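You operate a simulated robot arm through the tools that you are given. There is no shell and no other tool. Be economical: measure what you need, move in short steps, check, and stop when the job is done.

You run a simulated robot arm. Do the job below in one go: nothing can be reset, and whatever is moved stays where it is left.

Task
Wipe the spots off the mirror and hang it straight.
Fine: wet the sponge on the felt dish first, do not press hard and put the sponge back; the pointer ends on the dark mark. What is to be rubbed or washed off counts as gone when no trace of it is left.

Only the result counts: the job must be done as asked and must still hold three seconds after the hand-in. Knocking over, shifting, dropping, spilling or breaking anything else fails it.

Robot
A 7-joint arm with a two-finger gripper, on a carriage that runs on a rail from [0.001, -1.19] to [-0.001, 1.19] (x, y) and turns from -2.793 to 3.019 rad about z. Base frame: it is fixed where the carriage stands at the start and does not move with it; the origin is on the floor, on the carriage's upright axis, x ahead of it, y to its left, z up. Lengths are in m, angles in rad, forces in N, time in s.
Its first joint turns from -2.601 to 2.601 rad. Places, roughly: felt dish [0.8, 0.2, 0.8]; mirror [0.8, 0.1, 1.3]. Payload 2.45 kg.
The tool frame sits at the grasp point between the pads (the TCP): z along the fingers, y along the line on which they close. The tips reach 0.026 m beyond it. The gripper opens to 0.096 m. The gripper's body begins 0.069 m behind the TCP.
Orientation is that of the tool frame in the base frame, as a unit quaternion [w, x, y, z]. With the fingers straight down and closing along the base's y, the tool's x points along the base's -x, its y along +y and its z along -z.

Tools
- The arm moves only by the tool play_rows. Its argument "motion" is a list of rows, each a list of 7 numbers: the finger opening in mm, from 0 to 96, then the shift along the tool's x, y, z in mm, then the turn, a rotation vector about the tool's x, y, z in rad. In form: [[hand, dx, dy, dz, rx, ry, rz], ...]. A call has 1 to 12 rows; each row shifts and turns the commanded pose from where the row before left it, along the tool's axes as they then stand. A row lasts 0.2 s, in which the tool goes at most 0.05 m and 0.15 rad; a call with a longer step from one row to the next is refused whole, and so is a gripper value outside its range. A pose out of reach is approached as far as the arm can. The call stops where the force on the tool passes 40 N (or 10 N more than at its start, if that is more) or the arm is blocked; 0.2 s more then pass. Each finger halts on what it meets, pressing with about 32 N; the grip force reading is that of the motor and also rises with nothing between the fingers. The clock runs only during rows and for 0.2 s after the last one: add rows that do not move to give the fingers time. The reply holds the time, the measured pose of the TCP, the force on the tool along the base axes, the opening and the grip force, in the units named above and with some noise, with the torque about the TCP (base axes, N m) and any sound that the robot's microphone picked up.
- Cameras (640 x 400 px; columns grow to the right, rows downward): "scene" is now at [0.0429, 0.1681, 1.5867]; the picture's right is [-0.02, -1.00, 0.00], its down [-0.57, 0.01, -0.82] and it looks along [0.82, -0.02, -0.57] (base axes); focal length 250 px, centre (320, 200). "wrist" rides on the gripper at [0.082, 0.003, -0.098] in the tool frame; the picture's right is [-0.04, 1.00, 0.00], its down [-0.73, -0.03, -0.68] and it looks along [-0.68, -0.03, 0.73] (tool axes); focal length 256 px, centre (320, 200). There is no depth. A picture from a camera that has moved, and an enlarged one, comes with that camera's place and axes in the base frame and with its lens.
- capture(camera): a new picture of that camera. No time passes.
- move_column(by): slides the trunk up (or, below 0, down) by that many m; the arm and the scene camera ride with it, the base frame stays. It gives what a move gives, with no picture.
- base_move(legs): drives the robot by 1 to 6 legs, each [ahead, left, turn to the left] in m, m and rad, along the robot's own axes; the way and the turn of a leg run together, so that a leg with both is an arc; at most 1.5 m and 3.142 rad a leg. The arm and the cameras ride along, it lands a little off, and it stops where it bumps. It keeps to its track: a leg is cut to what the track allows. It gives what a move gives.
- head_to(pan, tilt): turns the head with the scene camera to pan (to the left, within 2.705 rad either way) and tilt (down, from -0.506 to 1.204), counted from straight ahead of the robot. It gives what a move gives.
- close_up(camera, box): a new picture of the part [left, top, right, bottom] of that camera's present view, enlarged. No time passes.
- finish_job(): hands the job in; it is judged then, once.

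Go step by step. Nothing tells you exact positions but the pictures and the camera data: compare them with the known pose of the tool, close in by small moves and look again before you grip or let go. The budget is 120 turns and 90 pictures, counting those below and the enlarged ones. Unless the task says otherwise, let go and move clear before handing in, and close with one line.

The tools are called by a JSON object that holds its "name" and its "arguments". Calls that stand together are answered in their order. play_rows: Moves the arm, as the interface text tells. Its arguments: {"type":"object","properties":{"motion":{"type":"array"}},"required":["motion"]} The other tools are called the same way: move_column (by) slides the trunk up or down; base_move (legs) drives the base; head_to (pan, tilt) turns the head that bears the scene camera; capture (camera) takes a picture; close_up (camera, box) takes an enlarged picture of a part of a camera's view; finish_job () hands the job in.

At the start:

```text
t: 0.0
tool_pos: [0.7589, -0.0588, 1.0709]
tcp_rot: [-0.001, 0.0, 1.0, 0.0]
contact_force: [-0.4, -0.2, 0.1]
moment: [0.02, 0.02, 0.04]
grip_width: 0.0961
gripper_force: 0.1
trunk travel left (down, up): [-0.575, 0.135]
robot x, y, heading: [0.0015, 0.0007, -0.001]
head pan, tilt: [-0.021, 0.609]
```

scene: 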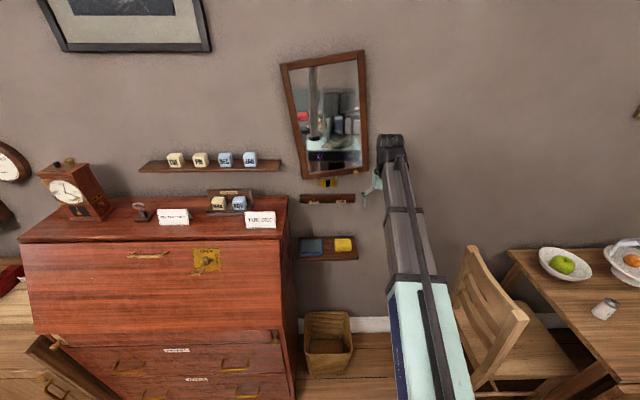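
wrist: 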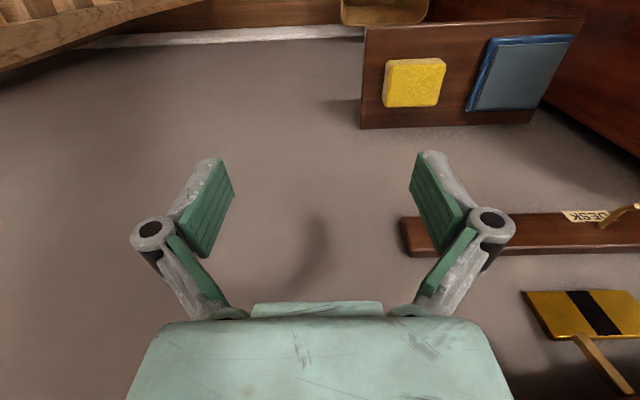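

I see the mirror hanging tilted on the wall, a small shelf with a blue felt dish and a yellow sponge below it. I look closer at both.

{"name": "close_up", "arguments": {"camera": "scene", "box": [260, 40, 400, 200]}}

{"name": "close_up", "arguments": {"camera": "scene", "box": [280, 165, 400, 270]}}

```text
2.50 times, centred on (330, 120) of scene
camera zoom: at [0.0429, 0.1681, 1.5867], right [-0.02, -1.0, 0.0], down [-0.57, 0.01, -0.82], along [0.82, -0.02, -0.57], focal length 624 px, centre (295, 400)
```

zoom: 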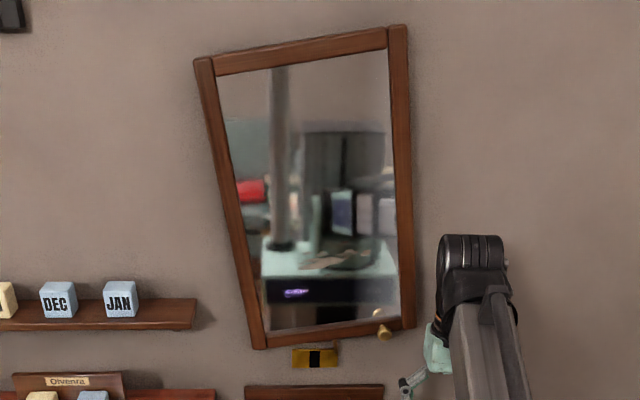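

```text
3.81 times, centred on (340, 218) of scene
camera zoom: at [0.0429, 0.1681, 1.5867], right [-0.02, -1.0, 0.0], down [-0.57, 0.01, -0.82], along [0.82, -0.02, -0.57], focal length 951 px, centre (244, 133)
```

zoom: 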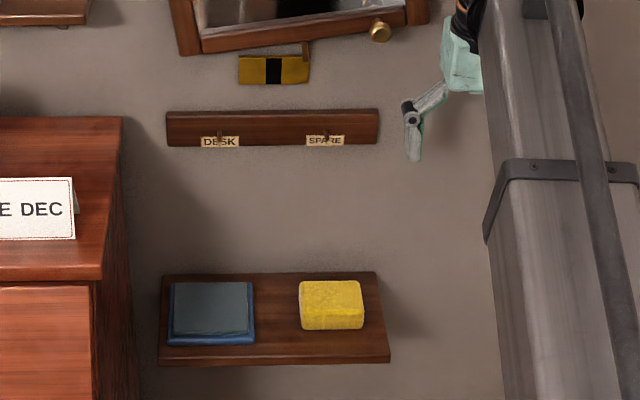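

The gold plate below the mirror has the dark mark; the pointer hangs to its right. I zoom in on the glass to find the spots.

{"name": "head_to", "arguments": {"pan": -0.021, "tilt": 0.3}}

{"name": "capture", "arguments": {"camera": "scene"}}

```text
t: 0.8
tool_pos: [0.7584, -0.0594, 1.0715]
tcp_rot: [0.0, 0.0, 1.0, 0.001]
contact_force: [-0.2, 0.3, 0.5]
moment: [0.0, 0.02, -0.03]
grip_width: 0.0961
gripper_force: 0.1
trunk travel left (down, up): [-0.575, 0.135]
robot x, y, heading: [0.0016, -0.0017, 0.0]
head pan, tilt: [-0.021, 0.3]
```

```text
85 pictures are left
camera scene: at [0.0481, 0.168, 1.6149], right [-0.02, -1.0, 0.0], down [-0.3, 0.01, -0.96], along [0.95, -0.02, -0.3], focal length 250 px, centre (320, 200)
```

scene: 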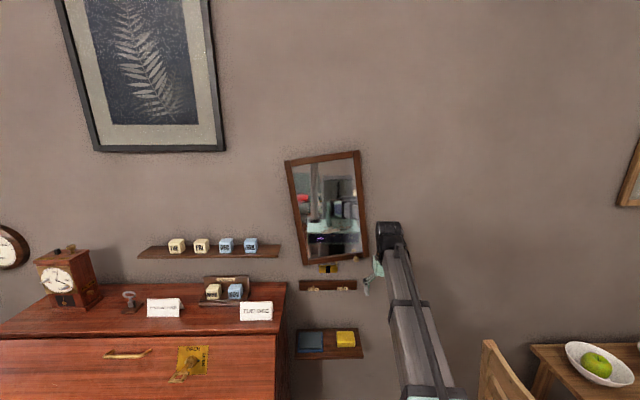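

{"name": "close_up", "arguments": {"camera": "scene", "box": [280, 145, 376, 205]}}

{"name": "close_up", "arguments": {"camera": "scene", "box": [285, 200, 381, 260]}}

{"name": "close_up", "arguments": {"camera": "scene", "box": [290, 240, 386, 300]}}

```text
6.67 times, centred on (328, 175) of scene
camera zoom: at [0.0481, 0.168, 1.6149], right [-0.02, -1.0, 0.0], down [-0.3, 0.01, -0.96], along [0.95, -0.02, -0.3], focal length 1664 px, centre (267, 367)
```

zoom: 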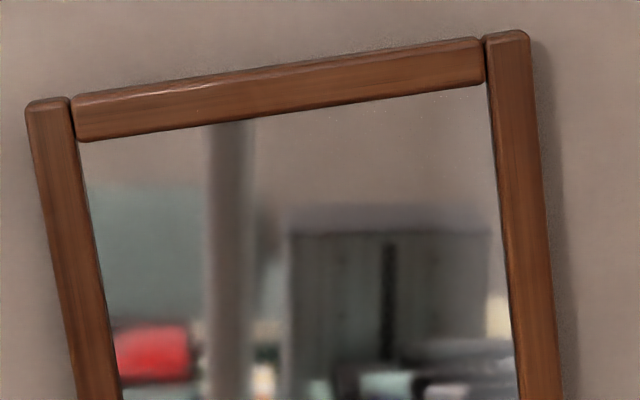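

```text
6.67 times, centred on (333, 230) of scene
camera zoom: at [0.0481, 0.168, 1.6149], right [-0.02, -1.0, 0.0], down [-0.3, 0.01, -0.96], along [0.95, -0.02, -0.3], focal length 1664 px, centre (233, 0)
```

zoom: 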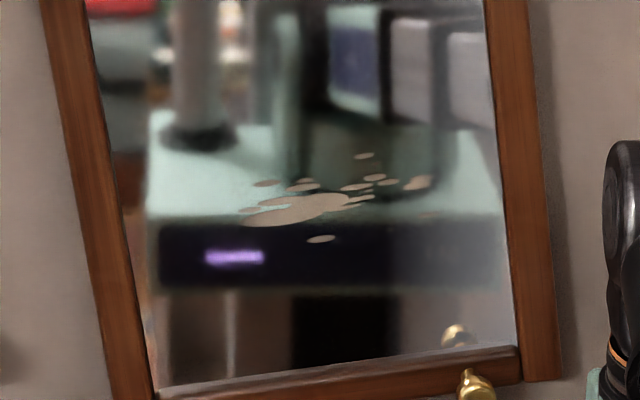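

```text
6.67 times, centred on (338, 270) of scene
camera zoom: at [0.0481, 0.168, 1.6149], right [-0.02, -1.0, 0.0], down [-0.3, 0.01, -0.96], along [0.95, -0.02, -0.3], focal length 1664 px, centre (200, -267)
```

zoom: 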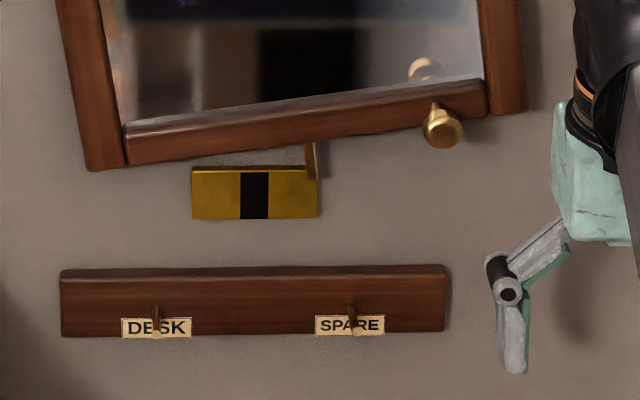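

The beige flecks in the glass's lower middle are the spots; the sponge I place at about [0.80, 0.053, 0.817–0.845], the dish at about [0.78, 0.185], the wall at x≈0.86. I move above the sponge, a bit back from the wall, to look.

{"name": "play_rows", "arguments": {"motion": [[96, 10, 0, 20, 0, 0, 0], [96, 10, 20, 30, 0, 0, 0], [96, 0, 30, 30, 0, 0, 0], [96, 0, 30, 30, 0, 0, 0], [96, 0, 30, 20, 0, 0, 0]]}}

{"name": "capture", "arguments": {"camera": "wrist"}}

{"name": "close_up", "arguments": {"camera": "scene", "box": [270, 240, 398, 370]}}

```text
t: 2.0
tool_pos: [0.7403, 0.0518, 0.9397]
tcp_rot: [0.0, 0.0, 1.0, 0.0]
contact_force: [-0.4, -0.7, -1.3]
moment: [-0.01, -0.01, -0.04]
grip_width: 0.0962
gripper_force: 0.0
trunk travel left (down, up): [-0.575, 0.135]
robot x, y, heading: [-0.0008, -0.0021, -0.004]
head pan, tilt: [-0.021, 0.3]
```

```text
81 pictures are left
camera wrist: at [0.6571, 0.053, 1.0373], right [0.04, 1.0, 0.0], down [0.73, -0.03, 0.68], along [0.68, -0.03, -0.73], focal length 256 px, centre (320, 200)
```

wrist: 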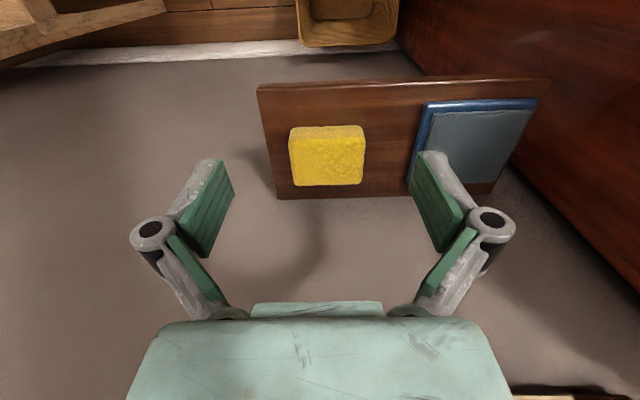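

```text
3.08 times, centred on (334, 305) of scene
camera zoom: at [0.0482, 0.168, 1.615], right [-0.02, -1.0, 0.0], down [-0.3, 0.01, -0.96], along [0.96, -0.02, -0.3], focal length 768 px, centre (277, -123)
```

zoom: 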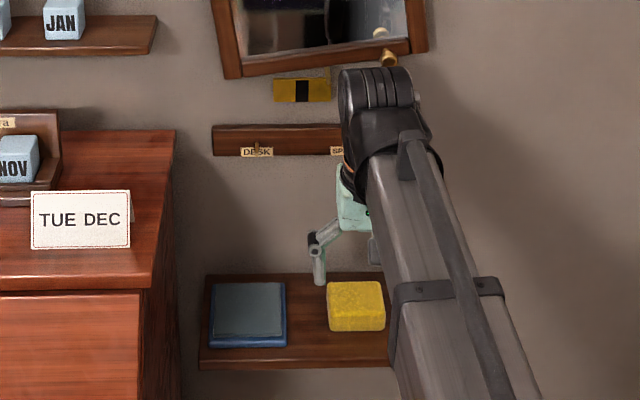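

The wrist link could get close to the knob and rack, so I lean the tool back 0.3 rad and then come over the sponge.

{"name": "play_rows", "arguments": {"motion": [[96, 0, 0, 0, 0, -0.15, 0], [96, 0, 0, 0, 0, -0.15, 0], [96, -16, 1, 21, 0, 0, 0], [96, -17, 1, 21, 0, 0, 0], [96, 0, 0, 0, 0, 0, 0]]}}

{"name": "capture", "arguments": {"camera": "wrist"}}

{"name": "close_up", "arguments": {"camera": "scene", "box": [270, 240, 398, 370]}}

```text
t: 3.2
tool_pos: [0.7833, 0.0522, 0.9105]
tcp_rot: [0.149, -0.001, 0.989, 0.0]
contact_force: [0.6, 1.6, 0.2]
moment: [0.02, 0.01, 0.01]
grip_width: 0.096
gripper_force: 0.0
trunk travel left (down, up): [-0.575, 0.135]
robot x, y, heading: [0.0003, 0.0003, -0.001]
head pan, tilt: [-0.021, 0.3]
```

```text
79 pictures are left
camera wrist: at [0.6759, 0.0535, 0.9792], right [0.04, 1.0, 0.01], down [0.5, -0.03, 0.87], along [0.87, -0.03, -0.5], focal length 256 px, centre (320, 200)
```

wrist: 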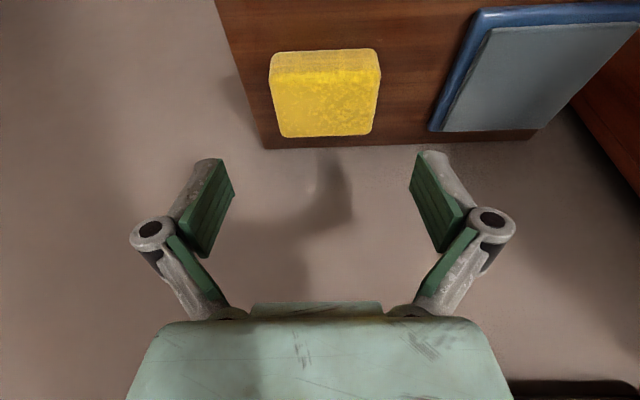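

```text
3.08 times, centred on (334, 305) of scene
camera zoom: at [0.0485, 0.1681, 1.615], right [-0.02, -1.0, 0.0], down [-0.3, 0.01, -0.96], along [0.95, -0.02, -0.3], focal length 768 px, centre (277, -123)
```

zoom: 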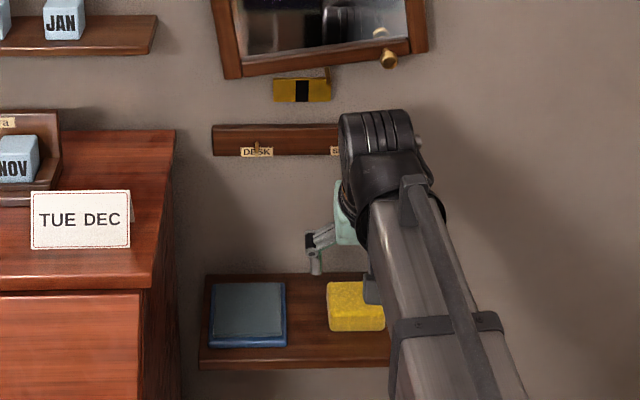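

The sponge lies centred between the fingers in y; I descend most of the way straight down.

{"name": "play_rows", "arguments": {"motion": [[96, 4, 0, 13, 0, 0, 0], [96, 4, 0, 13, 0, 0, 0], [96, 4, 0, 12, 0, 0, 0], [96, 0, 0, 0, 0, 0, 0]]}}

{"name": "capture", "arguments": {"camera": "wrist"}}

{"name": "close_up", "arguments": {"camera": "scene", "box": [290, 300, 390, 370]}}

```text
t: 4.2
tool_pos: [0.7829, 0.0534, 0.8706]
tcp_rot: [0.149, 0.001, 0.989, 0.0]
contact_force: [-0.2, 1.1, 0.4]
moment: [0.0, 0.02, -0.02]
grip_width: 0.096
gripper_force: 0.0
trunk travel left (down, up): [-0.575, 0.135]
robot x, y, heading: [-0.0014, -0.0024, -0.003]
head pan, tilt: [-0.021, 0.3]
```

```text
77 pictures are left
camera wrist: at [0.675, 0.054, 0.9393], right [0.04, 1.0, 0.01], down [0.5, -0.03, 0.87], along [0.87, -0.03, -0.5], focal length 256 px, centre (320, 200)
```

wrist: 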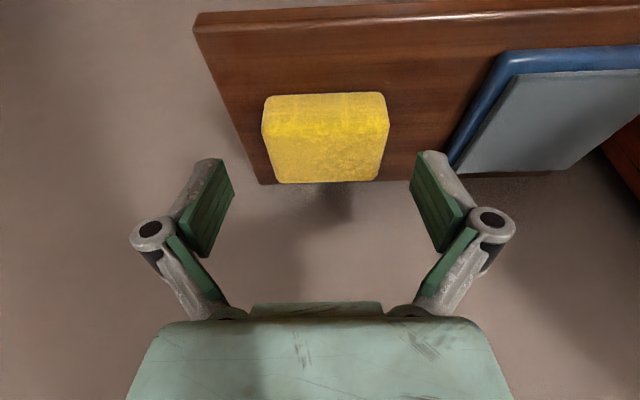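

```text
5.71 times, centred on (340, 335) of scene
camera zoom: at [0.0482, 0.1681, 1.615], right [-0.02, -1.0, 0.0], down [-0.3, 0.01, -0.96], along [0.96, -0.02, -0.3], focal length 1426 px, centre (206, -571)
```

zoom: 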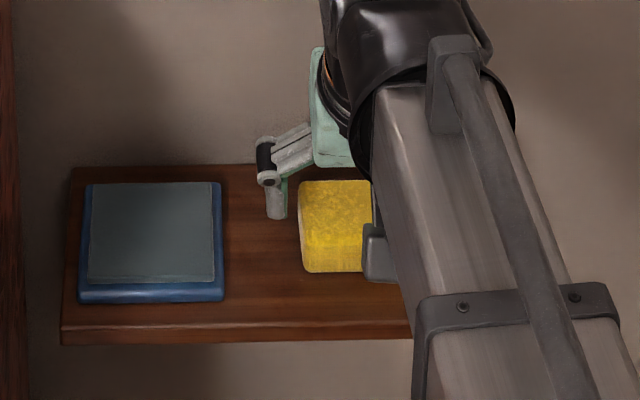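

The sponge's top is at z≈0.846, tips now level with it. I go down 14 mm more and close.

{"name": "play_rows", "arguments": {"motion": [[96, 1, 0, 7, 0, 0, 0], [96, 1, 0, 7, 0, 0, 0], [96, 0, 0, 0, 0, 0, 0], [80, 0, 0, 0, 0, 0, 0], [70, 0, 0, 0, 0, 0, 0], [62, 0, 0, 0, 0, 0, 0], [55, 0, 0, 0, 0, 0, 0], [55, 0, 0, 0, 0, 0, 0]]}}

{"name": "capture", "arguments": {"camera": "wrist"}}

```text
t: 6.0
tool_pos: [0.7865, 0.0517, 0.8566]
tcp_rot: [0.15, -0.001, 0.989, 0.0]
contact_force: [0.2, 1.3, 3.6]
moment: [0.04, -0.03, 0.03]
grip_width: 0.0668
gripper_force: 31.6
trunk travel left (down, up): [-0.575, 0.135]
robot x, y, heading: [0.0005, 0.0016, -0.002]
head pan, tilt: [-0.021, 0.3]
```

```text
75 pictures are left
camera wrist: at [0.6774, 0.0536, 0.9257], right [0.04, 1.0, 0.01], down [0.5, -0.03, 0.87], along [0.87, -0.03, -0.5], focal length 256 px, centre (320, 200)
```

wrist: 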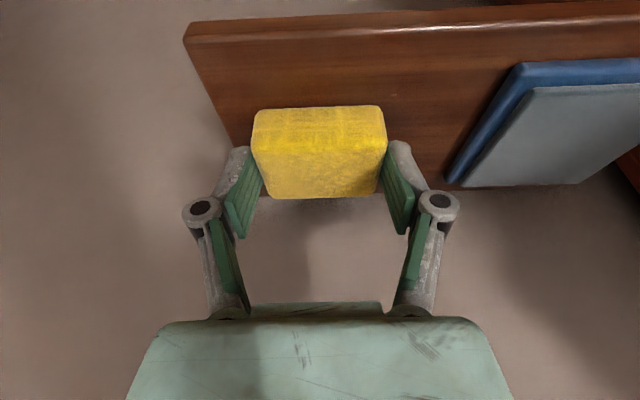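

Sponge gripped (67 mm). I lift it and carry it over the felt dish, which I place at about [0.778, 0.188, 0.835].

{"name": "play_rows", "arguments": {"motion": [[55, -6, 0, -19, 0, 0, 0], [55, -6, 0, -19, 0, 0, 0], [55, -6, 0, -19, 0, 0, 0], [55, 4, 34, -1, 0, 0, 0], [55, 4, 34, -1, 0, 0, 0], [55, 3, 34, -1, 0, 0, 0], [55, 3, 34, -1, 0, 0, 0], [55, 0, 0, 0, 0, 0, 0]]}}

{"name": "capture", "arguments": {"camera": "wrist"}}

{"name": "close_up", "arguments": {"camera": "scene", "box": [270, 290, 398, 370]}}

```text
t: 7.8
tool_pos: [0.7703, 0.1893, 0.9163]
tcp_rot: [0.149, 0.0, 0.989, 0.0]
contact_force: [-0.7, -0.3, 0.3]
moment: [0.0, 0.01, 0.03]
grip_width: 0.0667
gripper_force: 31.6
trunk travel left (down, up): [-0.575, 0.135]
robot x, y, heading: [0.0005, -0.0029, 0.002]
head pan, tilt: [-0.021, 0.3]
```

```text
74 pictures are left
camera wrist: at [0.6619, 0.1903, 0.9851], right [0.04, 1.0, 0.01], down [0.5, -0.03, 0.87], along [0.86, -0.03, -0.5], focal length 256 px, centre (320, 200)
```

wrist: 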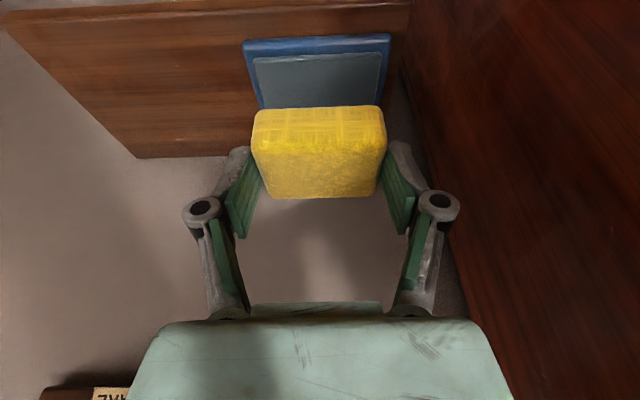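

```text
5.00 times, centred on (334, 330) of scene
camera zoom: at [0.0481, 0.1683, 1.615], right [-0.02, -1.0, 0.0], down [-0.3, 0.01, -0.96], along [0.96, -0.02, -0.3], focal length 1248 px, centre (250, -450)
```

zoom: 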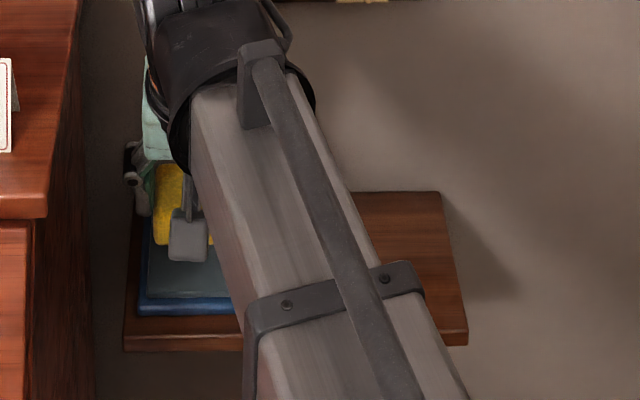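

The sponge is centred over the felt. I lower it to just above, then in fine steps until light contact.

{"name": "play_rows", "arguments": {"motion": [[55, 2, 0, 12, 0, 0, 0], [55, 3, 0, 12, 0, 0, 0], [55, 3, 0, 11, 0, 0, 0], [55, 0, 0, 0, 0, 0, 0]]}}

{"name": "play_rows", "arguments": {"motion": [[55, 0.6, 0, 1.9, 0, 0, 0], [55, 0, 0, 0, 0, 0, 0], [55, 0.6, 0, 1.9, 0, 0, 0], [55, 0, 0, 0, 0, 0, 0]]}}

```text
t: 8.8
tool_pos: [0.7732, 0.1892, 0.8812]
tcp_rot: [0.15, -0.001, 0.989, 0.001]
contact_force: [0.3, 0.0, -0.4]
moment: [0.02, 0.0, 0.03]
grip_width: 0.0668
gripper_force: 32.3
trunk travel left (down, up): [-0.575, 0.135]
robot x, y, heading: [-0.0007, 0.0011, -0.001]
head pan, tilt: [-0.021, 0.3]
```

```text
t: 9.8
tool_pos: [0.7739, 0.1894, 0.877]
tcp_rot: [0.151, 0.0, 0.989, 0.0]
contact_force: [0.1, 0.5, -0.8]
moment: [0.01, -0.01, -0.03]
grip_width: 0.0667
gripper_force: 32.1
trunk travel left (down, up): [-0.575, 0.135]
robot x, y, heading: [0.0035, -0.0004, 0.004]
head pan, tilt: [-0.021, 0.3]
```

{"name": "play_rows", "arguments": {"motion": [[55, 0.6, 0, 1.9, 0, 0, 0], [55, 0, 0, 0, 0, 0, 0]]}}

{"name": "play_rows", "arguments": {"motion": [[55, 0.6, 0, 1.9, 0, 0, 0], [55, 0, 0, 0, 0, 0, 0]]}}

{"name": "capture", "arguments": {"camera": "wrist"}}

```text
t: 10.4
tool_pos: [0.7725, 0.1894, 0.8741]
tcp_rot: [0.15, 0.0, 0.989, 0.0]
contact_force: [-0.6, -0.2, 0.2]
moment: [0.0, 0.0, -0.02]
grip_width: 0.067
gripper_force: 31.6
trunk travel left (down, up): [-0.575, 0.135]
robot x, y, heading: [-0.0001, 0.0023, -0.0]
head pan, tilt: [-0.021, 0.3]
```

```text
t: 11.0
tool_pos: [0.7735, 0.1891, 0.8736]
tcp_rot: [0.149, -0.001, 0.989, 0.0]
contact_force: [0.6, -0.6, 2.4]
moment: [-0.01, -0.06, 0.05]
grip_width: 0.0668
gripper_force: 31.9
trunk travel left (down, up): [-0.575, 0.135]
robot x, y, heading: [-0.0017, -0.0002, 0.003]
head pan, tilt: [-0.021, 0.3]
```

```text
72 pictures are left
camera wrist: at [0.6652, 0.1904, 0.9417], right [0.04, 1.0, 0.01], down [0.5, -0.03, 0.87], along [0.87, -0.03, -0.5], focal length 256 px, centre (320, 200)
```

wrist: 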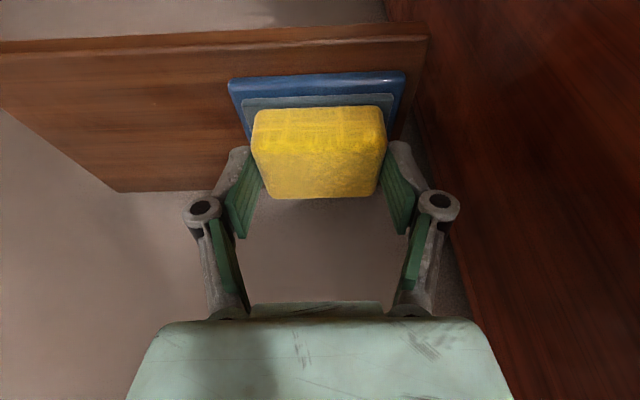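

Light contact with the felt (2.4 N). I press a touch more and hold about a second.

{"name": "play_rows", "arguments": {"motion": [[55, 0.3, 0, 1, 0, 0, 0], [55, 0, 0, 0, 0, 0, 0], [55, 0, 0, 0, 0, 0, 0], [55, 0, 0, 0, 0, 0, 0], [55, 0, 0, 0, 0, 0, 0], [55, 0, 0, 0, 0, 0, 0]]}}

{"name": "capture", "arguments": {"camera": "wrist"}}

```text
t: 12.4
tool_pos: [0.7734, 0.1883, 0.8728]
tcp_rot: [0.15, 0.0, 0.989, 0.0]
contact_force: [-0.3, 1.4, 9.9]
moment: [0.02, -0.06, 0.04]
grip_width: 0.0667
gripper_force: 32.1
trunk travel left (down, up): [-0.575, 0.135]
robot x, y, heading: [-0.0001, -0.0025, 0.001]
head pan, tilt: [-0.021, 0.3]
```

```text
71 pictures are left
camera wrist: at [0.6654, 0.1902, 0.9414], right [0.04, 1.0, 0.01], down [0.5, -0.03, 0.87], along [0.87, -0.03, -0.5], focal length 256 px, centre (320, 200)
```

wrist: 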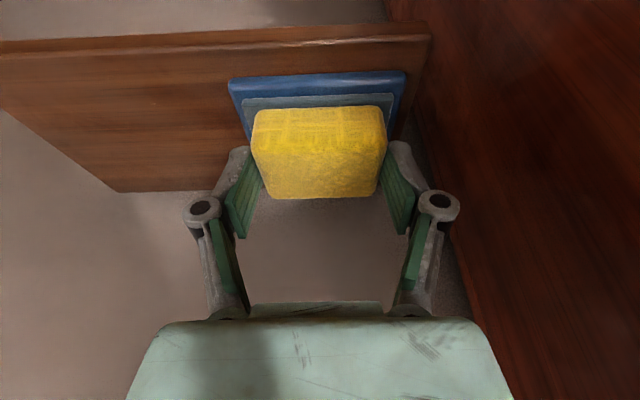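

Sponge wetted (about 10 N, held). I lift it off, draw back from the wall, then turn the tool to point at the mirror.

{"name": "play_rows", "arguments": {"motion": [[55, -6, 0, -19, 0, 0, 0], [55, -6, 0, -19, 0, 0, 0], [55, 15.6, -22.5, -25.8, 0, 0, 0], [55, 15.6, -22.5, -25.8, 0, 0, 0], [55, 15.6, -22.5, -25.8, 0, 0, 0], [55, 15.6, -22.5, -25.8, 0, 0, 0], [55, 0, 0, 0, 0, 0, 0]]}}

{"name": "play_rows", "arguments": {"motion": [[55, 0, 0, 0, 0, -0.1428, 0], [55, 0, 0, 0, 0, -0.1428, 0], [55, 0, 0, 0, 0, -0.1428, 0], [55, 0, 0, 0, 0, -0.1428, 0], [55, 0, 0, 0, 0, -0.1428, 0], [55, 0, 0, 0, 0, 0, 0]]}}

{"name": "capture", "arguments": {"camera": "scene"}}

```text
t: 14.0
tool_pos: [0.6798, 0.1, 0.9901]
tcp_rot: [0.149, -0.001, 0.989, 0.0]
contact_force: [0.2, 0.1, -0.2]
moment: [-0.01, -0.02, 0.01]
grip_width: 0.0668
gripper_force: 31.8
trunk travel left (down, up): [-0.575, 0.135]
robot x, y, heading: [0.0026, -0.003, -0.0]
head pan, tilt: [-0.021, 0.3]
```

```text
t: 15.4
tool_pos: [0.6898, 0.0997, 0.9926]
tcp_rot: [0.486, 0.0, 0.874, 0.0]
contact_force: [-0.6, 0.0, 0.2]
moment: [0.0, 0.01, 0.02]
grip_width: 0.0672
gripper_force: 31.5
out of reach, approached as far as the arm can: row 5
trunk travel left (down, up): [-0.575, 0.135]
robot x, y, heading: [-0.0004, 0.0006, 0.005]
head pan, tilt: [-0.021, 0.3]
```

```text
70 pictures are left
camera scene: at [0.0482, 0.1681, 1.615], right [-0.02, -1.0, 0.0], down [-0.3, 0.01, -0.96], along [0.96, -0.02, -0.3], focal length 250 px, centre (320, 200)
```

scene: 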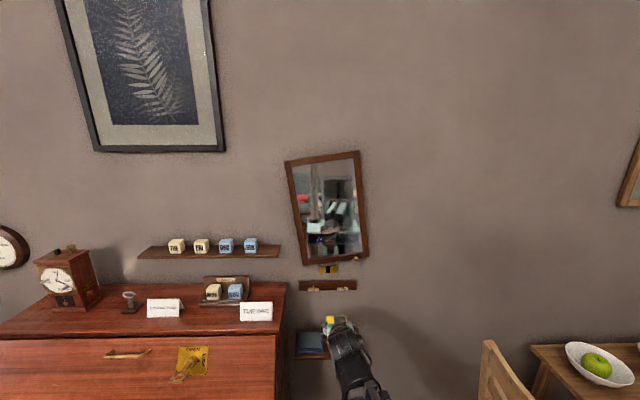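

The turn ran to its limit this low and close, so I raise the tool first and go on turning there.

{"name": "play_rows", "arguments": {"motion": [[55, -37, 0, -19, 0, 0, 0], [55, -37, 0, -19, 0, 0, 0], [55, -37, 0, -19, 0, 0, 0], [55, -37, 0, -19, 0, 0, 0], [55, -37, 0, -19, 0, 0, 0], [55, -37, 0, -19, 0, 0, 0], [55, 0, 0, 0, 0, 0, 0]]}}

{"name": "play_rows", "arguments": {"motion": [[55, 0, 0, 0, 0, -0.1428, 0], [55, 0, 0, 0, 0, -0.1428, 0], [55, 0, 0, 0, 0, -0.1428, 0], [55, 0, 0, 0, 0, 0, 0]]}}

{"name": "capture", "arguments": {"camera": "wrist"}}

```text
t: 17.0
tool_pos: [0.7107, 0.0998, 1.2395]
tcp_rot: [0.486, 0.001, 0.874, 0.0]
contact_force: [-0.2, 0.2, 0.9]
moment: [0.0, 0.04, 0.02]
grip_width: 0.0667
gripper_force: 32.4
trunk travel left (down, up): [-0.575, 0.135]
robot x, y, heading: [0.0031, -0.0001, 0.003]
head pan, tilt: [-0.021, 0.3]
```

```text
t: 18.0
tool_pos: [0.7107, 0.1004, 1.2408]
tcp_rot: [0.661, -0.001, 0.75, 0.0]
contact_force: [-0.2, 0.6, 0.0]
moment: [-0.02, 0.02, -0.01]
grip_width: 0.0666
gripper_force: 32.3
trunk travel left (down, up): [-0.575, 0.135]
robot x, y, heading: [-0.0009, 0.0028, -0.001]
head pan, tilt: [-0.021, 0.3]
```

```text
69 pictures are left
camera wrist: at [0.6023, 0.1012, 1.1712], right [0.0, 1.0, 0.04], down [-0.58, -0.03, 0.81], along [0.81, -0.03, 0.58], focal length 256 px, centre (320, 200)
```

wrist: 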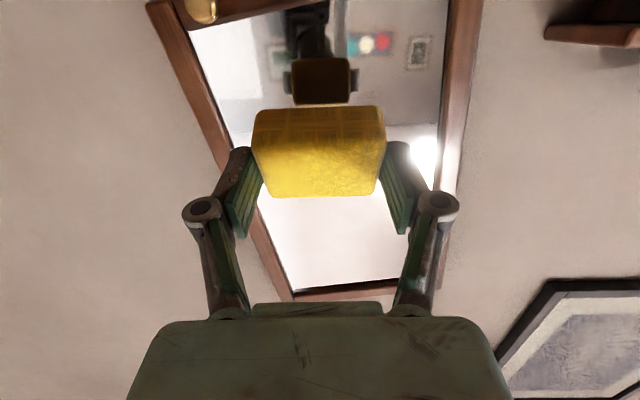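

The reflection of the sponge shows in the glass. I finish the turn so that the sponge face is parallel to the glass.

{"name": "play_rows", "arguments": {"motion": [[55, 0, 0, 0, 0, -0.1428, 0], [55, 0, 0, 0, 0, -0.1428, 0], [55, 0, 0, 0, 0, -0.1429, 0], [55, 0, 0, 0, 0, 0, 0]]}}

{"name": "capture", "arguments": {"camera": "wrist"}}

{"name": "close_up", "arguments": {"camera": "scene", "box": [280, 145, 388, 275]}}

```text
t: 19.0
tool_pos: [0.7116, 0.1, 1.2399]
tcp_rot: [0.804, 0.0, 0.594, 0.0]
contact_force: [1.1, -0.3, 0.8]
moment: [0.0, 0.0, 0.04]
grip_width: 0.0665
gripper_force: 32.1
trunk travel left (down, up): [-0.575, 0.135]
robot x, y, heading: [-0.0015, 0.0, 0.004]
head pan, tilt: [-0.021, 0.3]
```

```text
68 pictures are left
camera wrist: at [0.6405, 0.102, 1.1322], right [-0.01, 1.0, 0.04], down [-0.86, -0.03, 0.5], along [0.5, -0.03, 0.86], focal length 256 px, centre (320, 200)
```

wrist: 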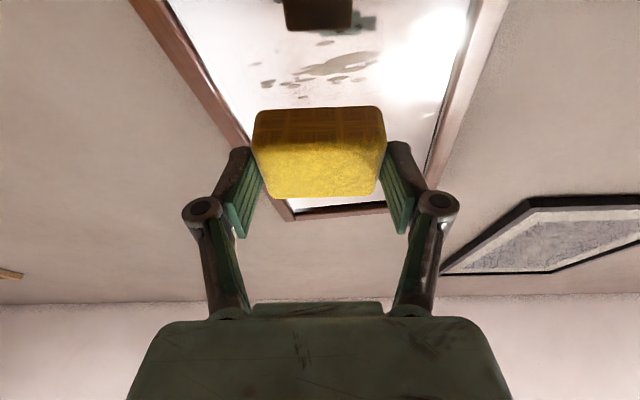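

```text
3.08 times, centred on (334, 210) of scene
camera zoom: at [0.0485, 0.1681, 1.615], right [-0.02, -1.0, 0.0], down [-0.3, 0.01, -0.96], along [0.95, -0.02, -0.3], focal length 768 px, centre (277, 169)
```

zoom: 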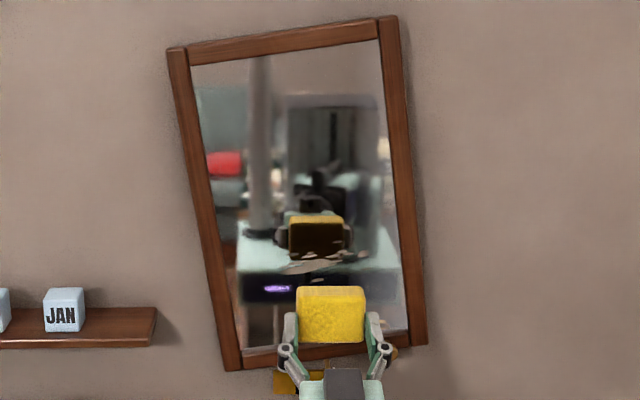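

The spots are truly on the glass: about y 0.04–0.146, z 1.23–1.29, glass at x≈0.84. I bring the sponge near the glass at the centre of them.

{"name": "play_rows", "arguments": {"motion": [[55, 2.4, 0, 23, 0, 0, 0], [55, 2.4, 0, 23, 0, 0, 0], [55, 2.4, 0, 23, 0, 0, 0], [55, 0, 0, 0, 0, 0, 0]]}}

{"name": "capture", "arguments": {"camera": "wrist"}}

{"name": "close_up", "arguments": {"camera": "scene", "box": [290, 195, 386, 275]}}

```text
t: 20.0
tool_pos: [0.7793, 0.0985, 1.2541]
tcp_rot: [0.805, 0.001, 0.593, -0.001]
contact_force: [0.6, 0.4, 0.0]
moment: [0.02, -0.01, -0.02]
grip_width: 0.0665
gripper_force: 32.0
trunk travel left (down, up): [-0.575, 0.135]
robot x, y, heading: [-0.0019, 0.001, 0.004]
head pan, tilt: [-0.021, 0.3]
```

```text
66 pictures are left
camera wrist: at [0.7088, 0.1003, 1.1475], right [-0.01, 1.0, 0.04], down [-0.87, -0.03, 0.5], along [0.5, -0.03, 0.86], focal length 256 px, centre (320, 200)
```

wrist: 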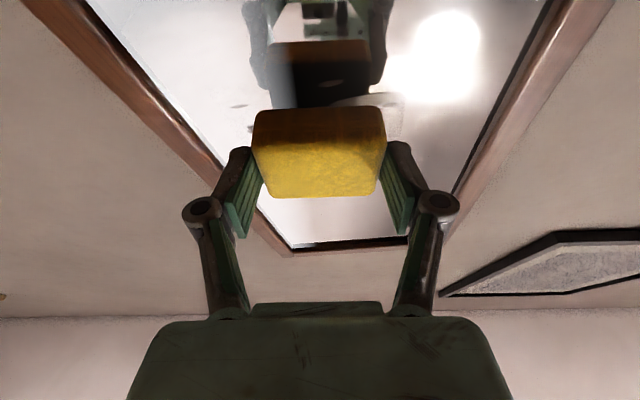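

```text
5.00 times, centred on (338, 235) of scene
camera zoom: at [0.0483, 0.168, 1.615], right [-0.02, -1.0, 0.0], down [-0.3, 0.01, -0.96], along [0.95, -0.02, -0.3], focal length 1248 px, centre (230, 25)
```

zoom: 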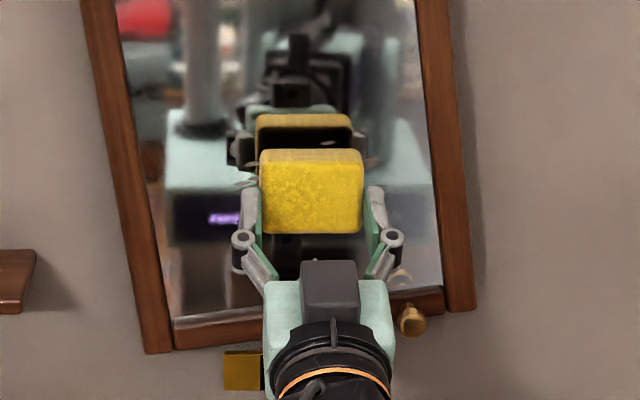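

There's a small gap left. I advance 10 mm, then 1–2 mm at a time until light contact.

{"name": "play_rows", "arguments": {"motion": [[55, 1.48, 0, 4.78, 0, 0, 0], [55, 1.48, 0, 4.78, 0, 0, 0], [55, 0, 0, 0, 0, 0, 0]]}}

{"name": "play_rows", "arguments": {"motion": [[55, 0.6, 0, 1.9, 0, 0, 0], [55, 0, 0, 0, 0, 0, 0]]}}

{"name": "play_rows", "arguments": {"motion": [[55, 0.6, 0, 1.9, 0, 0, 0], [55, 0, 0, 0, 0, 0, 0]]}}

```text
t: 20.8
tool_pos: [0.7885, 0.0988, 1.2558]
tcp_rot: [0.805, 0.0, 0.593, 0.0]
contact_force: [0.5, -0.1, -1.0]
moment: [-0.01, -0.01, -0.05]
grip_width: 0.0667
gripper_force: 32.2
trunk travel left (down, up): [-0.575, 0.135]
robot x, y, heading: [0.0016, 0.0029, -0.002]
head pan, tilt: [-0.021, 0.3]
```

```text
t: 21.4
tool_pos: [0.7905, 0.0997, 1.2554]
tcp_rot: [0.805, 0.0, 0.593, 0.0]
contact_force: [-0.2, 0.4, 0.5]
moment: [-0.01, 0.01, -0.03]
grip_width: 0.0666
gripper_force: 32.2
trunk travel left (down, up): [-0.575, 0.135]
robot x, y, heading: [-0.0011, 0.0024, 0.0]
head pan, tilt: [-0.021, 0.3]
```

```text
t: 22.0
tool_pos: [0.7934, 0.1013, 1.255]
tcp_rot: [0.805, 0.0, 0.594, 0.0]
contact_force: [0.4, 0.1, -0.6]
moment: [0.0, -0.01, -0.03]
grip_width: 0.0667
gripper_force: 31.9
trunk travel left (down, up): [-0.575, 0.135]
robot x, y, heading: [-0.0005, -0.004, -0.002]
head pan, tilt: [-0.021, 0.3]
```

{"name": "play_rows", "arguments": {"motion": [[55, 0.6, 0, 1.9, 0, 0, 0], [55, 0, 0, 0, 0, 0, 0]]}}

{"name": "play_rows", "arguments": {"motion": [[55, 0.45, 0, 1.43, 0, 0, 0], [55, 0, 0, 0, 0, 0, 0]]}}

{"name": "play_rows", "arguments": {"motion": [[55, 0.3, 0, 0.95, 0, 0, 0], [55, 0, 0, 0, 0, 0, 0]]}}

{"name": "close_up", "arguments": {"camera": "scene", "box": [290, 195, 386, 275]}}

```text
t: 22.6
tool_pos: [0.7958, 0.0994, 1.2536]
tcp_rot: [0.805, 0.0, 0.593, 0.0]
contact_force: [-0.5, -0.5, 0.2]
moment: [-0.01, 0.01, 0.0]
grip_width: 0.0667
gripper_force: 32.2
trunk travel left (down, up): [-0.575, 0.135]
robot x, y, heading: [-0.0052, 0.0034, 0.002]
head pan, tilt: [-0.021, 0.3]
```

```text
t: 23.2
tool_pos: [0.7962, 0.0994, 1.2564]
tcp_rot: [0.805, 0.0, 0.593, 0.0]
contact_force: [-5.9, -1.7, -2.0]
moment: [-0.02, 0.04, 0.09]
grip_width: 0.0664
gripper_force: 31.9
trunk travel left (down, up): [-0.575, 0.135]
robot x, y, heading: [0.0028, -0.0005, -0.001]
head pan, tilt: [-0.021, 0.3]
```

```text
t: 23.8
tool_pos: [0.7963, 0.1, 1.2566]
tcp_rot: [0.805, 0.001, 0.593, -0.001]
contact_force: [-7.2, -1.6, -0.4]
moment: [0.01, -0.06, 0.22]
grip_width: 0.0667
gripper_force: 32.3
trunk travel left (down, up): [-0.575, 0.135]
robot x, y, heading: [-0.0003, -0.0006, 0.0]
head pan, tilt: [-0.021, 0.3]
```

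```text
5.00 times, centred on (338, 235) of scene
camera zoom: at [0.047, 0.168, 1.615], right [-0.02, -1.0, 0.0], down [-0.29, 0.01, -0.96], along [0.96, -0.02, -0.29], focal length 1248 px, centre (230, 25)
```

zoom: 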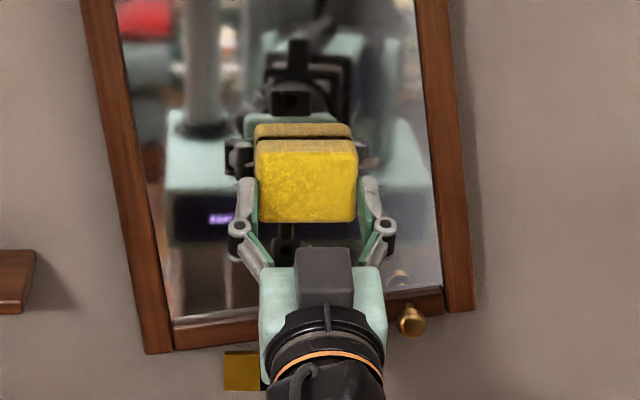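

Light contact at about 7 N. I ease off slightly and sweep sideways along this band.

{"name": "play_rows", "arguments": {"motion": [[55, -0.1, -9, -0.3, 0, 0, 0], [55, 0, -9, 0, 0, 0, 0], [55, 0, -9, 0, 0, 0, 0], [55, 0, 0, 0, 0, 0, 0]]}}

{"name": "play_rows", "arguments": {"motion": [[55, 0, 10, 0, 0, 0, 0], [55, 0, 10, 0, 0, 0, 0], [55, 0, 10, 0, 0, 0, 0], [55, 0, 10, 0, 0, 0, 0], [55, 0, 10, 0, 0, 0, 0], [55, 0, 6, 0, 0, 0, 0], [55, 0, 0, 0, 0, 0, 0]]}}

{"name": "capture", "arguments": {"camera": "wrist"}}

{"name": "close_up", "arguments": {"camera": "scene", "box": [280, 145, 388, 275]}}

```text
t: 24.8
tool_pos: [0.796, 0.0737, 1.2566]
tcp_rot: [0.805, -0.001, 0.593, 0.0]
contact_force: [-6.9, 5.2, -0.6]
moment: [-0.06, -0.03, 0.34]
grip_width: 0.0668
gripper_force: 31.7
trunk travel left (down, up): [-0.575, 0.135]
robot x, y, heading: [0.0008, 0.0001, 0.002]
head pan, tilt: [-0.021, 0.3]
```

```text
t: 26.4
tool_pos: [0.7965, 0.1309, 1.2549]
tcp_rot: [0.805, 0.0, 0.593, 0.0]
contact_force: [-1.9, -0.5, 0.4]
moment: [0.02, -0.04, 0.0]
grip_width: 0.0667
gripper_force: 32.0
trunk travel left (down, up): [-0.575, 0.135]
robot x, y, heading: [0.0013, -0.0027, 0.001]
head pan, tilt: [-0.021, 0.3]
```

```text
63 pictures are left
camera wrist: at [0.7254, 0.1316, 1.1468], right [-0.01, 1.0, 0.04], down [-0.87, -0.03, 0.5], along [0.5, -0.03, 0.86], focal length 256 px, centre (320, 200)
```

wrist: 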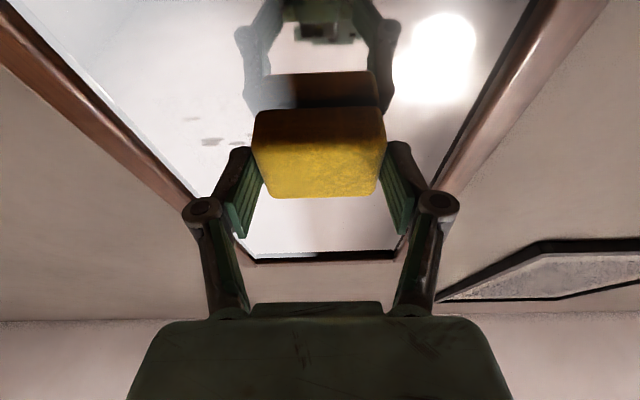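

```text
3.08 times, centred on (334, 210) of scene
camera zoom: at [0.0477, 0.1679, 1.615], right [-0.02, -1.0, 0.0], down [-0.3, 0.01, -0.96], along [0.96, -0.02, -0.3], focal length 768 px, centre (277, 169)
```

zoom: 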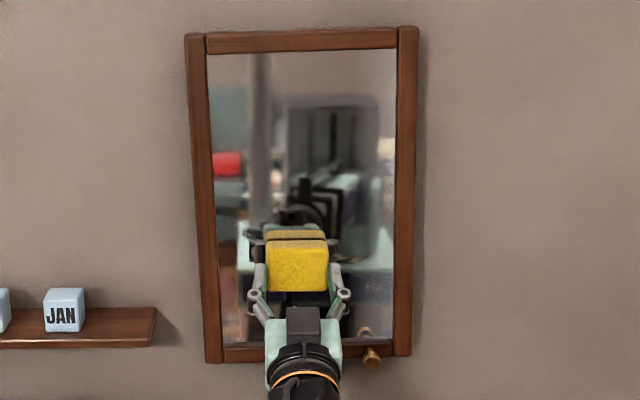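

The mirror swings easily: the stroke has turned it almost straight already. Some specks remain to the right (y≈0.056–0.07, z≈1.245–1.26); I lift off, move there and look.

{"name": "play_rows", "arguments": {"motion": [[55, -6, 0, -19, 0, 0, 0], [55, -6, 0, -19, 0, 0, 0], [55, 0, 0, 0, 0, 0, 0]]}}

{"name": "capture", "arguments": {"camera": "wrist"}}

{"name": "close_up", "arguments": {"camera": "scene", "box": [296, 200, 376, 270]}}

```text
t: 27.2
tool_pos: [0.7575, 0.1295, 1.2558]
tcp_rot: [0.805, 0.0, 0.593, -0.001]
contact_force: [-0.3, 0.4, 0.4]
moment: [-0.01, 0.01, 0.02]
grip_width: 0.0669
gripper_force: 32.1
trunk travel left (down, up): [-0.575, 0.135]
robot x, y, heading: [-0.0023, 0.0001, 0.0]
head pan, tilt: [-0.021, 0.3]
```

```text
61 pictures are left
camera wrist: at [0.6859, 0.1311, 1.1468], right [-0.01, 1.0, 0.04], down [-0.87, -0.03, 0.5], along [0.5, -0.03, 0.86], focal length 256 px, centre (320, 200)
```

wrist: 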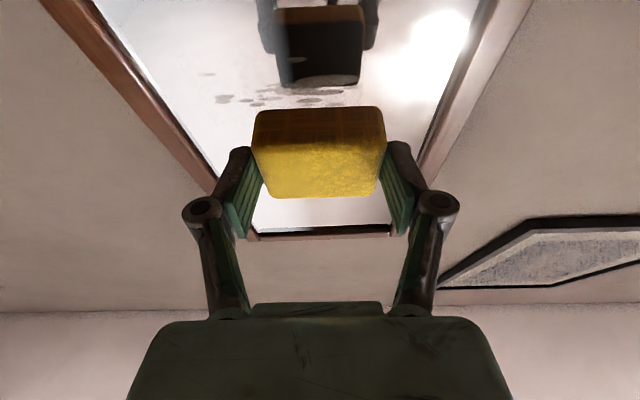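

```text
5.71 times, centred on (336, 235) of scene
camera zoom: at [0.048, 0.1681, 1.615], right [-0.02, -1.0, 0.0], down [-0.3, 0.01, -0.96], along [0.96, -0.02, -0.3], focal length 1426 px, centre (229, 0)
```

zoom: 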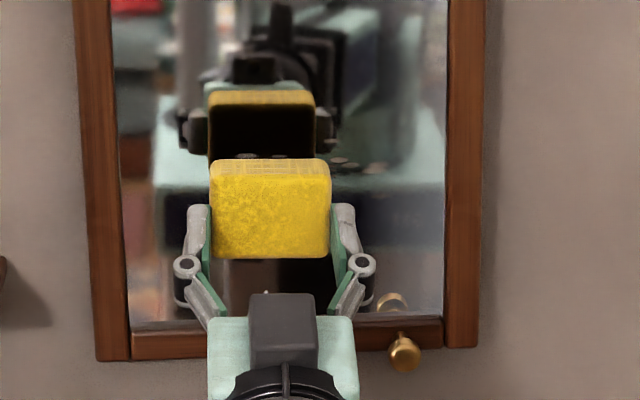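

The sponge mostly dragged the mirror round instead of rubbing, so the spots remain (y 0.055–0.152, z 1.235–1.27). I'll use vertical strokes near the pivot's column, where they turn the mirror least.

{"name": "play_rows", "arguments": {"motion": [[55, 5.5, -5, 17.5, 0, 0, 0], [55, 5.5, -5, 17.5, 0, 0, 0], [55, 0.7, 0, 2.6, 0, 0, 0], [55, 0, 0, 0, 0, 0, 0]]}}

{"name": "play_rows", "arguments": {"motion": [[55, 9.55, 0, -2.95, 0, 0, 0], [55, 9.55, 0, -2.95, 0, 0, 0], [55, 9.55, 0, -2.95, 0, 0, 0], [55, 0, 0, 0, 0, 0, 0]]}}

{"name": "play_rows", "arguments": {"motion": [[55, -9.55, 0, 2.95, 0, 0, 0], [55, -9.55, 0, 2.95, 0, 0, 0], [55, -9.55, 0, 2.95, 0, 0, 0], [55, -9.55, 0, 2.95, 0, 0, 0], [55, -4.8, 0, 1.5, 0, 0, 0], [55, 0, 0, 0, 0, 0, 0]]}}

{"name": "close_up", "arguments": {"camera": "scene", "box": [280, 145, 388, 275]}}

```text
t: 28.2
tool_pos: [0.7961, 0.1198, 1.2539]
tcp_rot: [0.805, 0.0, 0.594, 0.0]
contact_force: [-11.1, -0.4, -3.6]
moment: [0.01, 0.06, 0.11]
grip_width: 0.0666
gripper_force: 32.2
trunk travel left (down, up): [-0.575, 0.135]
robot x, y, heading: [0.0008, 0.0031, -0.005]
head pan, tilt: [-0.021, 0.3]
```

```text
t: 29.2
tool_pos: [0.7956, 0.1202, 1.2239]
tcp_rot: [0.805, 0.001, 0.593, -0.001]
contact_force: [-6.2, -0.6, 3.2]
moment: [-0.01, -0.15, 0.09]
grip_width: 0.0666
gripper_force: 32.2
trunk travel left (down, up): [-0.575, 0.135]
robot x, y, heading: [-0.0011, -0.001, -0.0]
head pan, tilt: [-0.021, 0.3]
```

```text
t: 30.6
tool_pos: [0.796, 0.1166, 1.2709]
tcp_rot: [0.805, 0.0, 0.593, 0.0]
contact_force: [-12.5, 0.4, -7.3]
moment: [-0.04, 0.18, 0.03]
grip_width: 0.0664
gripper_force: 31.9
trunk travel left (down, up): [-0.575, 0.135]
robot x, y, heading: [0.0001, 0.0019, 0.0]
head pan, tilt: [-0.021, 0.3]
```

```text
3.08 times, centred on (334, 210) of scene
camera zoom: at [0.0471, 0.1682, 1.615], right [-0.02, -1.0, 0.0], down [-0.29, 0.01, -0.96], along [0.96, -0.02, -0.29], focal length 768 px, centre (277, 169)
```

zoom: 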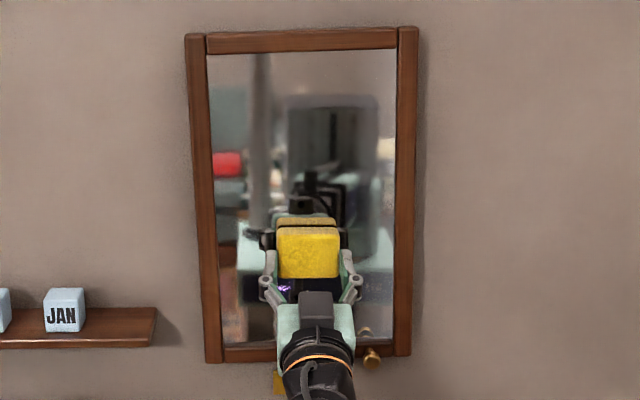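

The mirror stayed still under the vertical strokes. I ease the pressure a little and work columns to the left.

{"name": "play_rows", "arguments": {"motion": [[55, 9.4, 0, -3.7, 0, 0, 0], [55, 9.55, 0, -2.95, 0, 0, 0], [55, 9.55, 0, -2.95, 0, 0, 0], [55, 9.55, 0, -2.95, 0, 0, 0], [55, 9.55, 0, -2.95, 0, 0, 0], [55, 0, 0, 0, 0, 0, 0]]}}

{"name": "play_rows", "arguments": {"motion": [[55, -9.55, 0, 2.95, 0, 0, 0], [55, -9.55, 0, 2.95, 0, 0, 0], [55, -9.55, 0, 2.95, 0, 0, 0], [55, -9.55, 0, 2.95, 0, 0, 0], [55, -9.55, 0, 2.95, 0, 0, 0], [55, 9.55, 0, -2.95, 0, 0, 0], [55, 9.55, 0, -2.95, 0, 0, 0], [55, 9.55, 0, -2.95, 0, 0, 0], [55, 9.55, 0, -2.95, 0, 0, 0], [55, 9.55, 0, -2.95, 0, 0, 0], [55, -5.7, 0, -18.6, 0, 0, 0], [55, -5.7, 0, -18.6, 0, 0, 0]]}}

{"name": "capture", "arguments": {"camera": "wrist"}}

{"name": "close_up", "arguments": {"camera": "scene", "box": [296, 190, 376, 260]}}

```text
t: 32.0
tool_pos: [0.7968, 0.1194, 1.2198]
tcp_rot: [0.806, 0.0, 0.592, 0.0]
contact_force: [-1.0, -0.1, 0.1]
moment: [0.0, -0.03, 0.05]
grip_width: 0.0669
gripper_force: 31.7
trunk travel left (down, up): [-0.575, 0.135]
robot x, y, heading: [-0.0003, 0.0014, -0.003]
head pan, tilt: [-0.021, 0.3]
```

```text
t: 34.6
tool_pos: [0.7568, 0.1187, 1.219]
tcp_rot: [0.805, 0.0, 0.594, 0.0]
contact_force: [-0.3, 0.2, -0.7]
moment: [-0.03, -0.02, 0.0]
grip_width: 0.0667
gripper_force: 32.1
trunk travel left (down, up): [-0.575, 0.135]
robot x, y, heading: [0.0016, -0.0025, -0.0]
head pan, tilt: [-0.021, 0.3]
```

```text
58 pictures are left
camera wrist: at [0.6857, 0.1209, 1.1106], right [-0.01, 1.0, 0.04], down [-0.87, -0.03, 0.5], along [0.5, -0.03, 0.86], focal length 256 px, centre (320, 200)
```

wrist: 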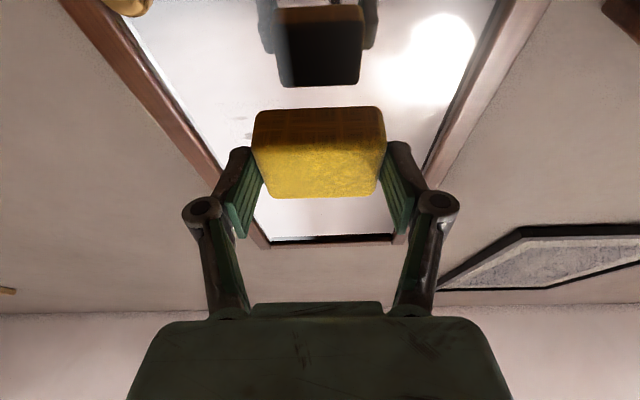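

```text
5.71 times, centred on (336, 225) of scene
camera zoom: at [0.0481, 0.168, 1.615], right [-0.02, -1.0, 0.0], down [-0.3, 0.01, -0.96], along [0.96, -0.02, -0.3], focal length 1426 px, centre (229, 57)
```

zoom: 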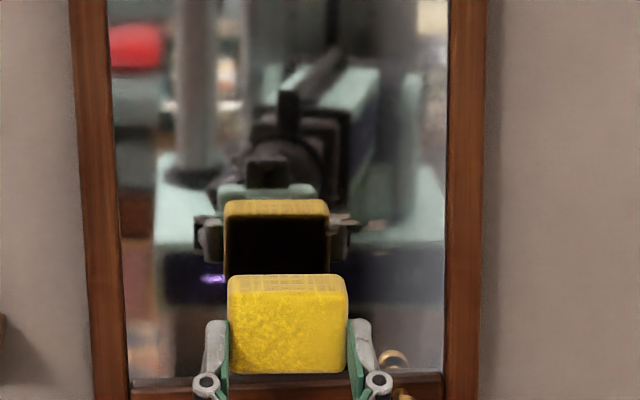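

The middle is clean now; only specks near y≈0.055–0.085, z≈1.265 remain. I shift there and stroke vertically.

{"name": "play_rows", "arguments": {"motion": [[55, -4.8, -24, 1.5, 0, 0, 0], [55, 0, -23, 0, 0, 0, 0], [55, 5.5, 0, 17.5, 0, 0, 0], [55, 5.5, 0, 17.5, 0, 0, 0], [55, 0.7, 0, 2.6, 0, 0, 0], [55, 0, 0, 0, 0, 0, 0]]}}

{"name": "play_rows", "arguments": {"motion": [[55, -9.55, 0, 2.95, 0, 0, 0], [55, -9.55, 0, 2.95, 0, 0, 0], [55, -9.55, 0, 2.95, 0, 0, 0], [55, -9.55, 0, 2.95, 0, 0, 0], [55, -9.55, 0, 2.95, 0, 0, 0], [55, 0, 0, 0, 0, 0, 0]]}}

{"name": "close_up", "arguments": {"camera": "scene", "box": [280, 145, 388, 275]}}

```text
t: 36.0
tool_pos: [0.7957, 0.0715, 1.2226]
tcp_rot: [0.805, 0.0, 0.593, 0.0]
contact_force: [-1.7, 0.4, -0.8]
moment: [0.03, -0.05, 0.03]
grip_width: 0.0666
gripper_force: 32.5
trunk travel left (down, up): [-0.575, 0.135]
robot x, y, heading: [0.0012, 0.0003, 0.001]
head pan, tilt: [-0.021, 0.3]
```

```text
t: 37.4
tool_pos: [0.7962, 0.0732, 1.2751]
tcp_rot: [0.805, 0.0, 0.594, 0.0]
contact_force: [-0.1, 0.4, 0.4]
moment: [0.01, 0.05, -0.02]
grip_width: 0.0669
gripper_force: 31.9
trunk travel left (down, up): [-0.575, 0.135]
robot x, y, heading: [0.0003, 0.0033, -0.002]
head pan, tilt: [-0.021, 0.3]
```

```text
3.08 times, centred on (334, 210) of scene
camera zoom: at [0.0481, 0.168, 1.615], right [-0.02, -1.0, 0.0], down [-0.3, 0.01, -0.96], along [0.96, -0.02, -0.3], focal length 768 px, centre (277, 169)
```

zoom: 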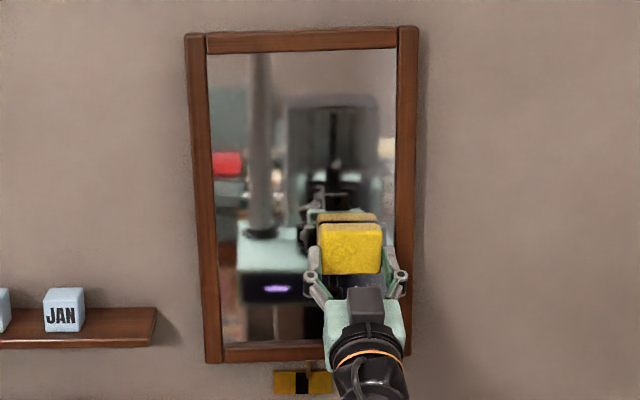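

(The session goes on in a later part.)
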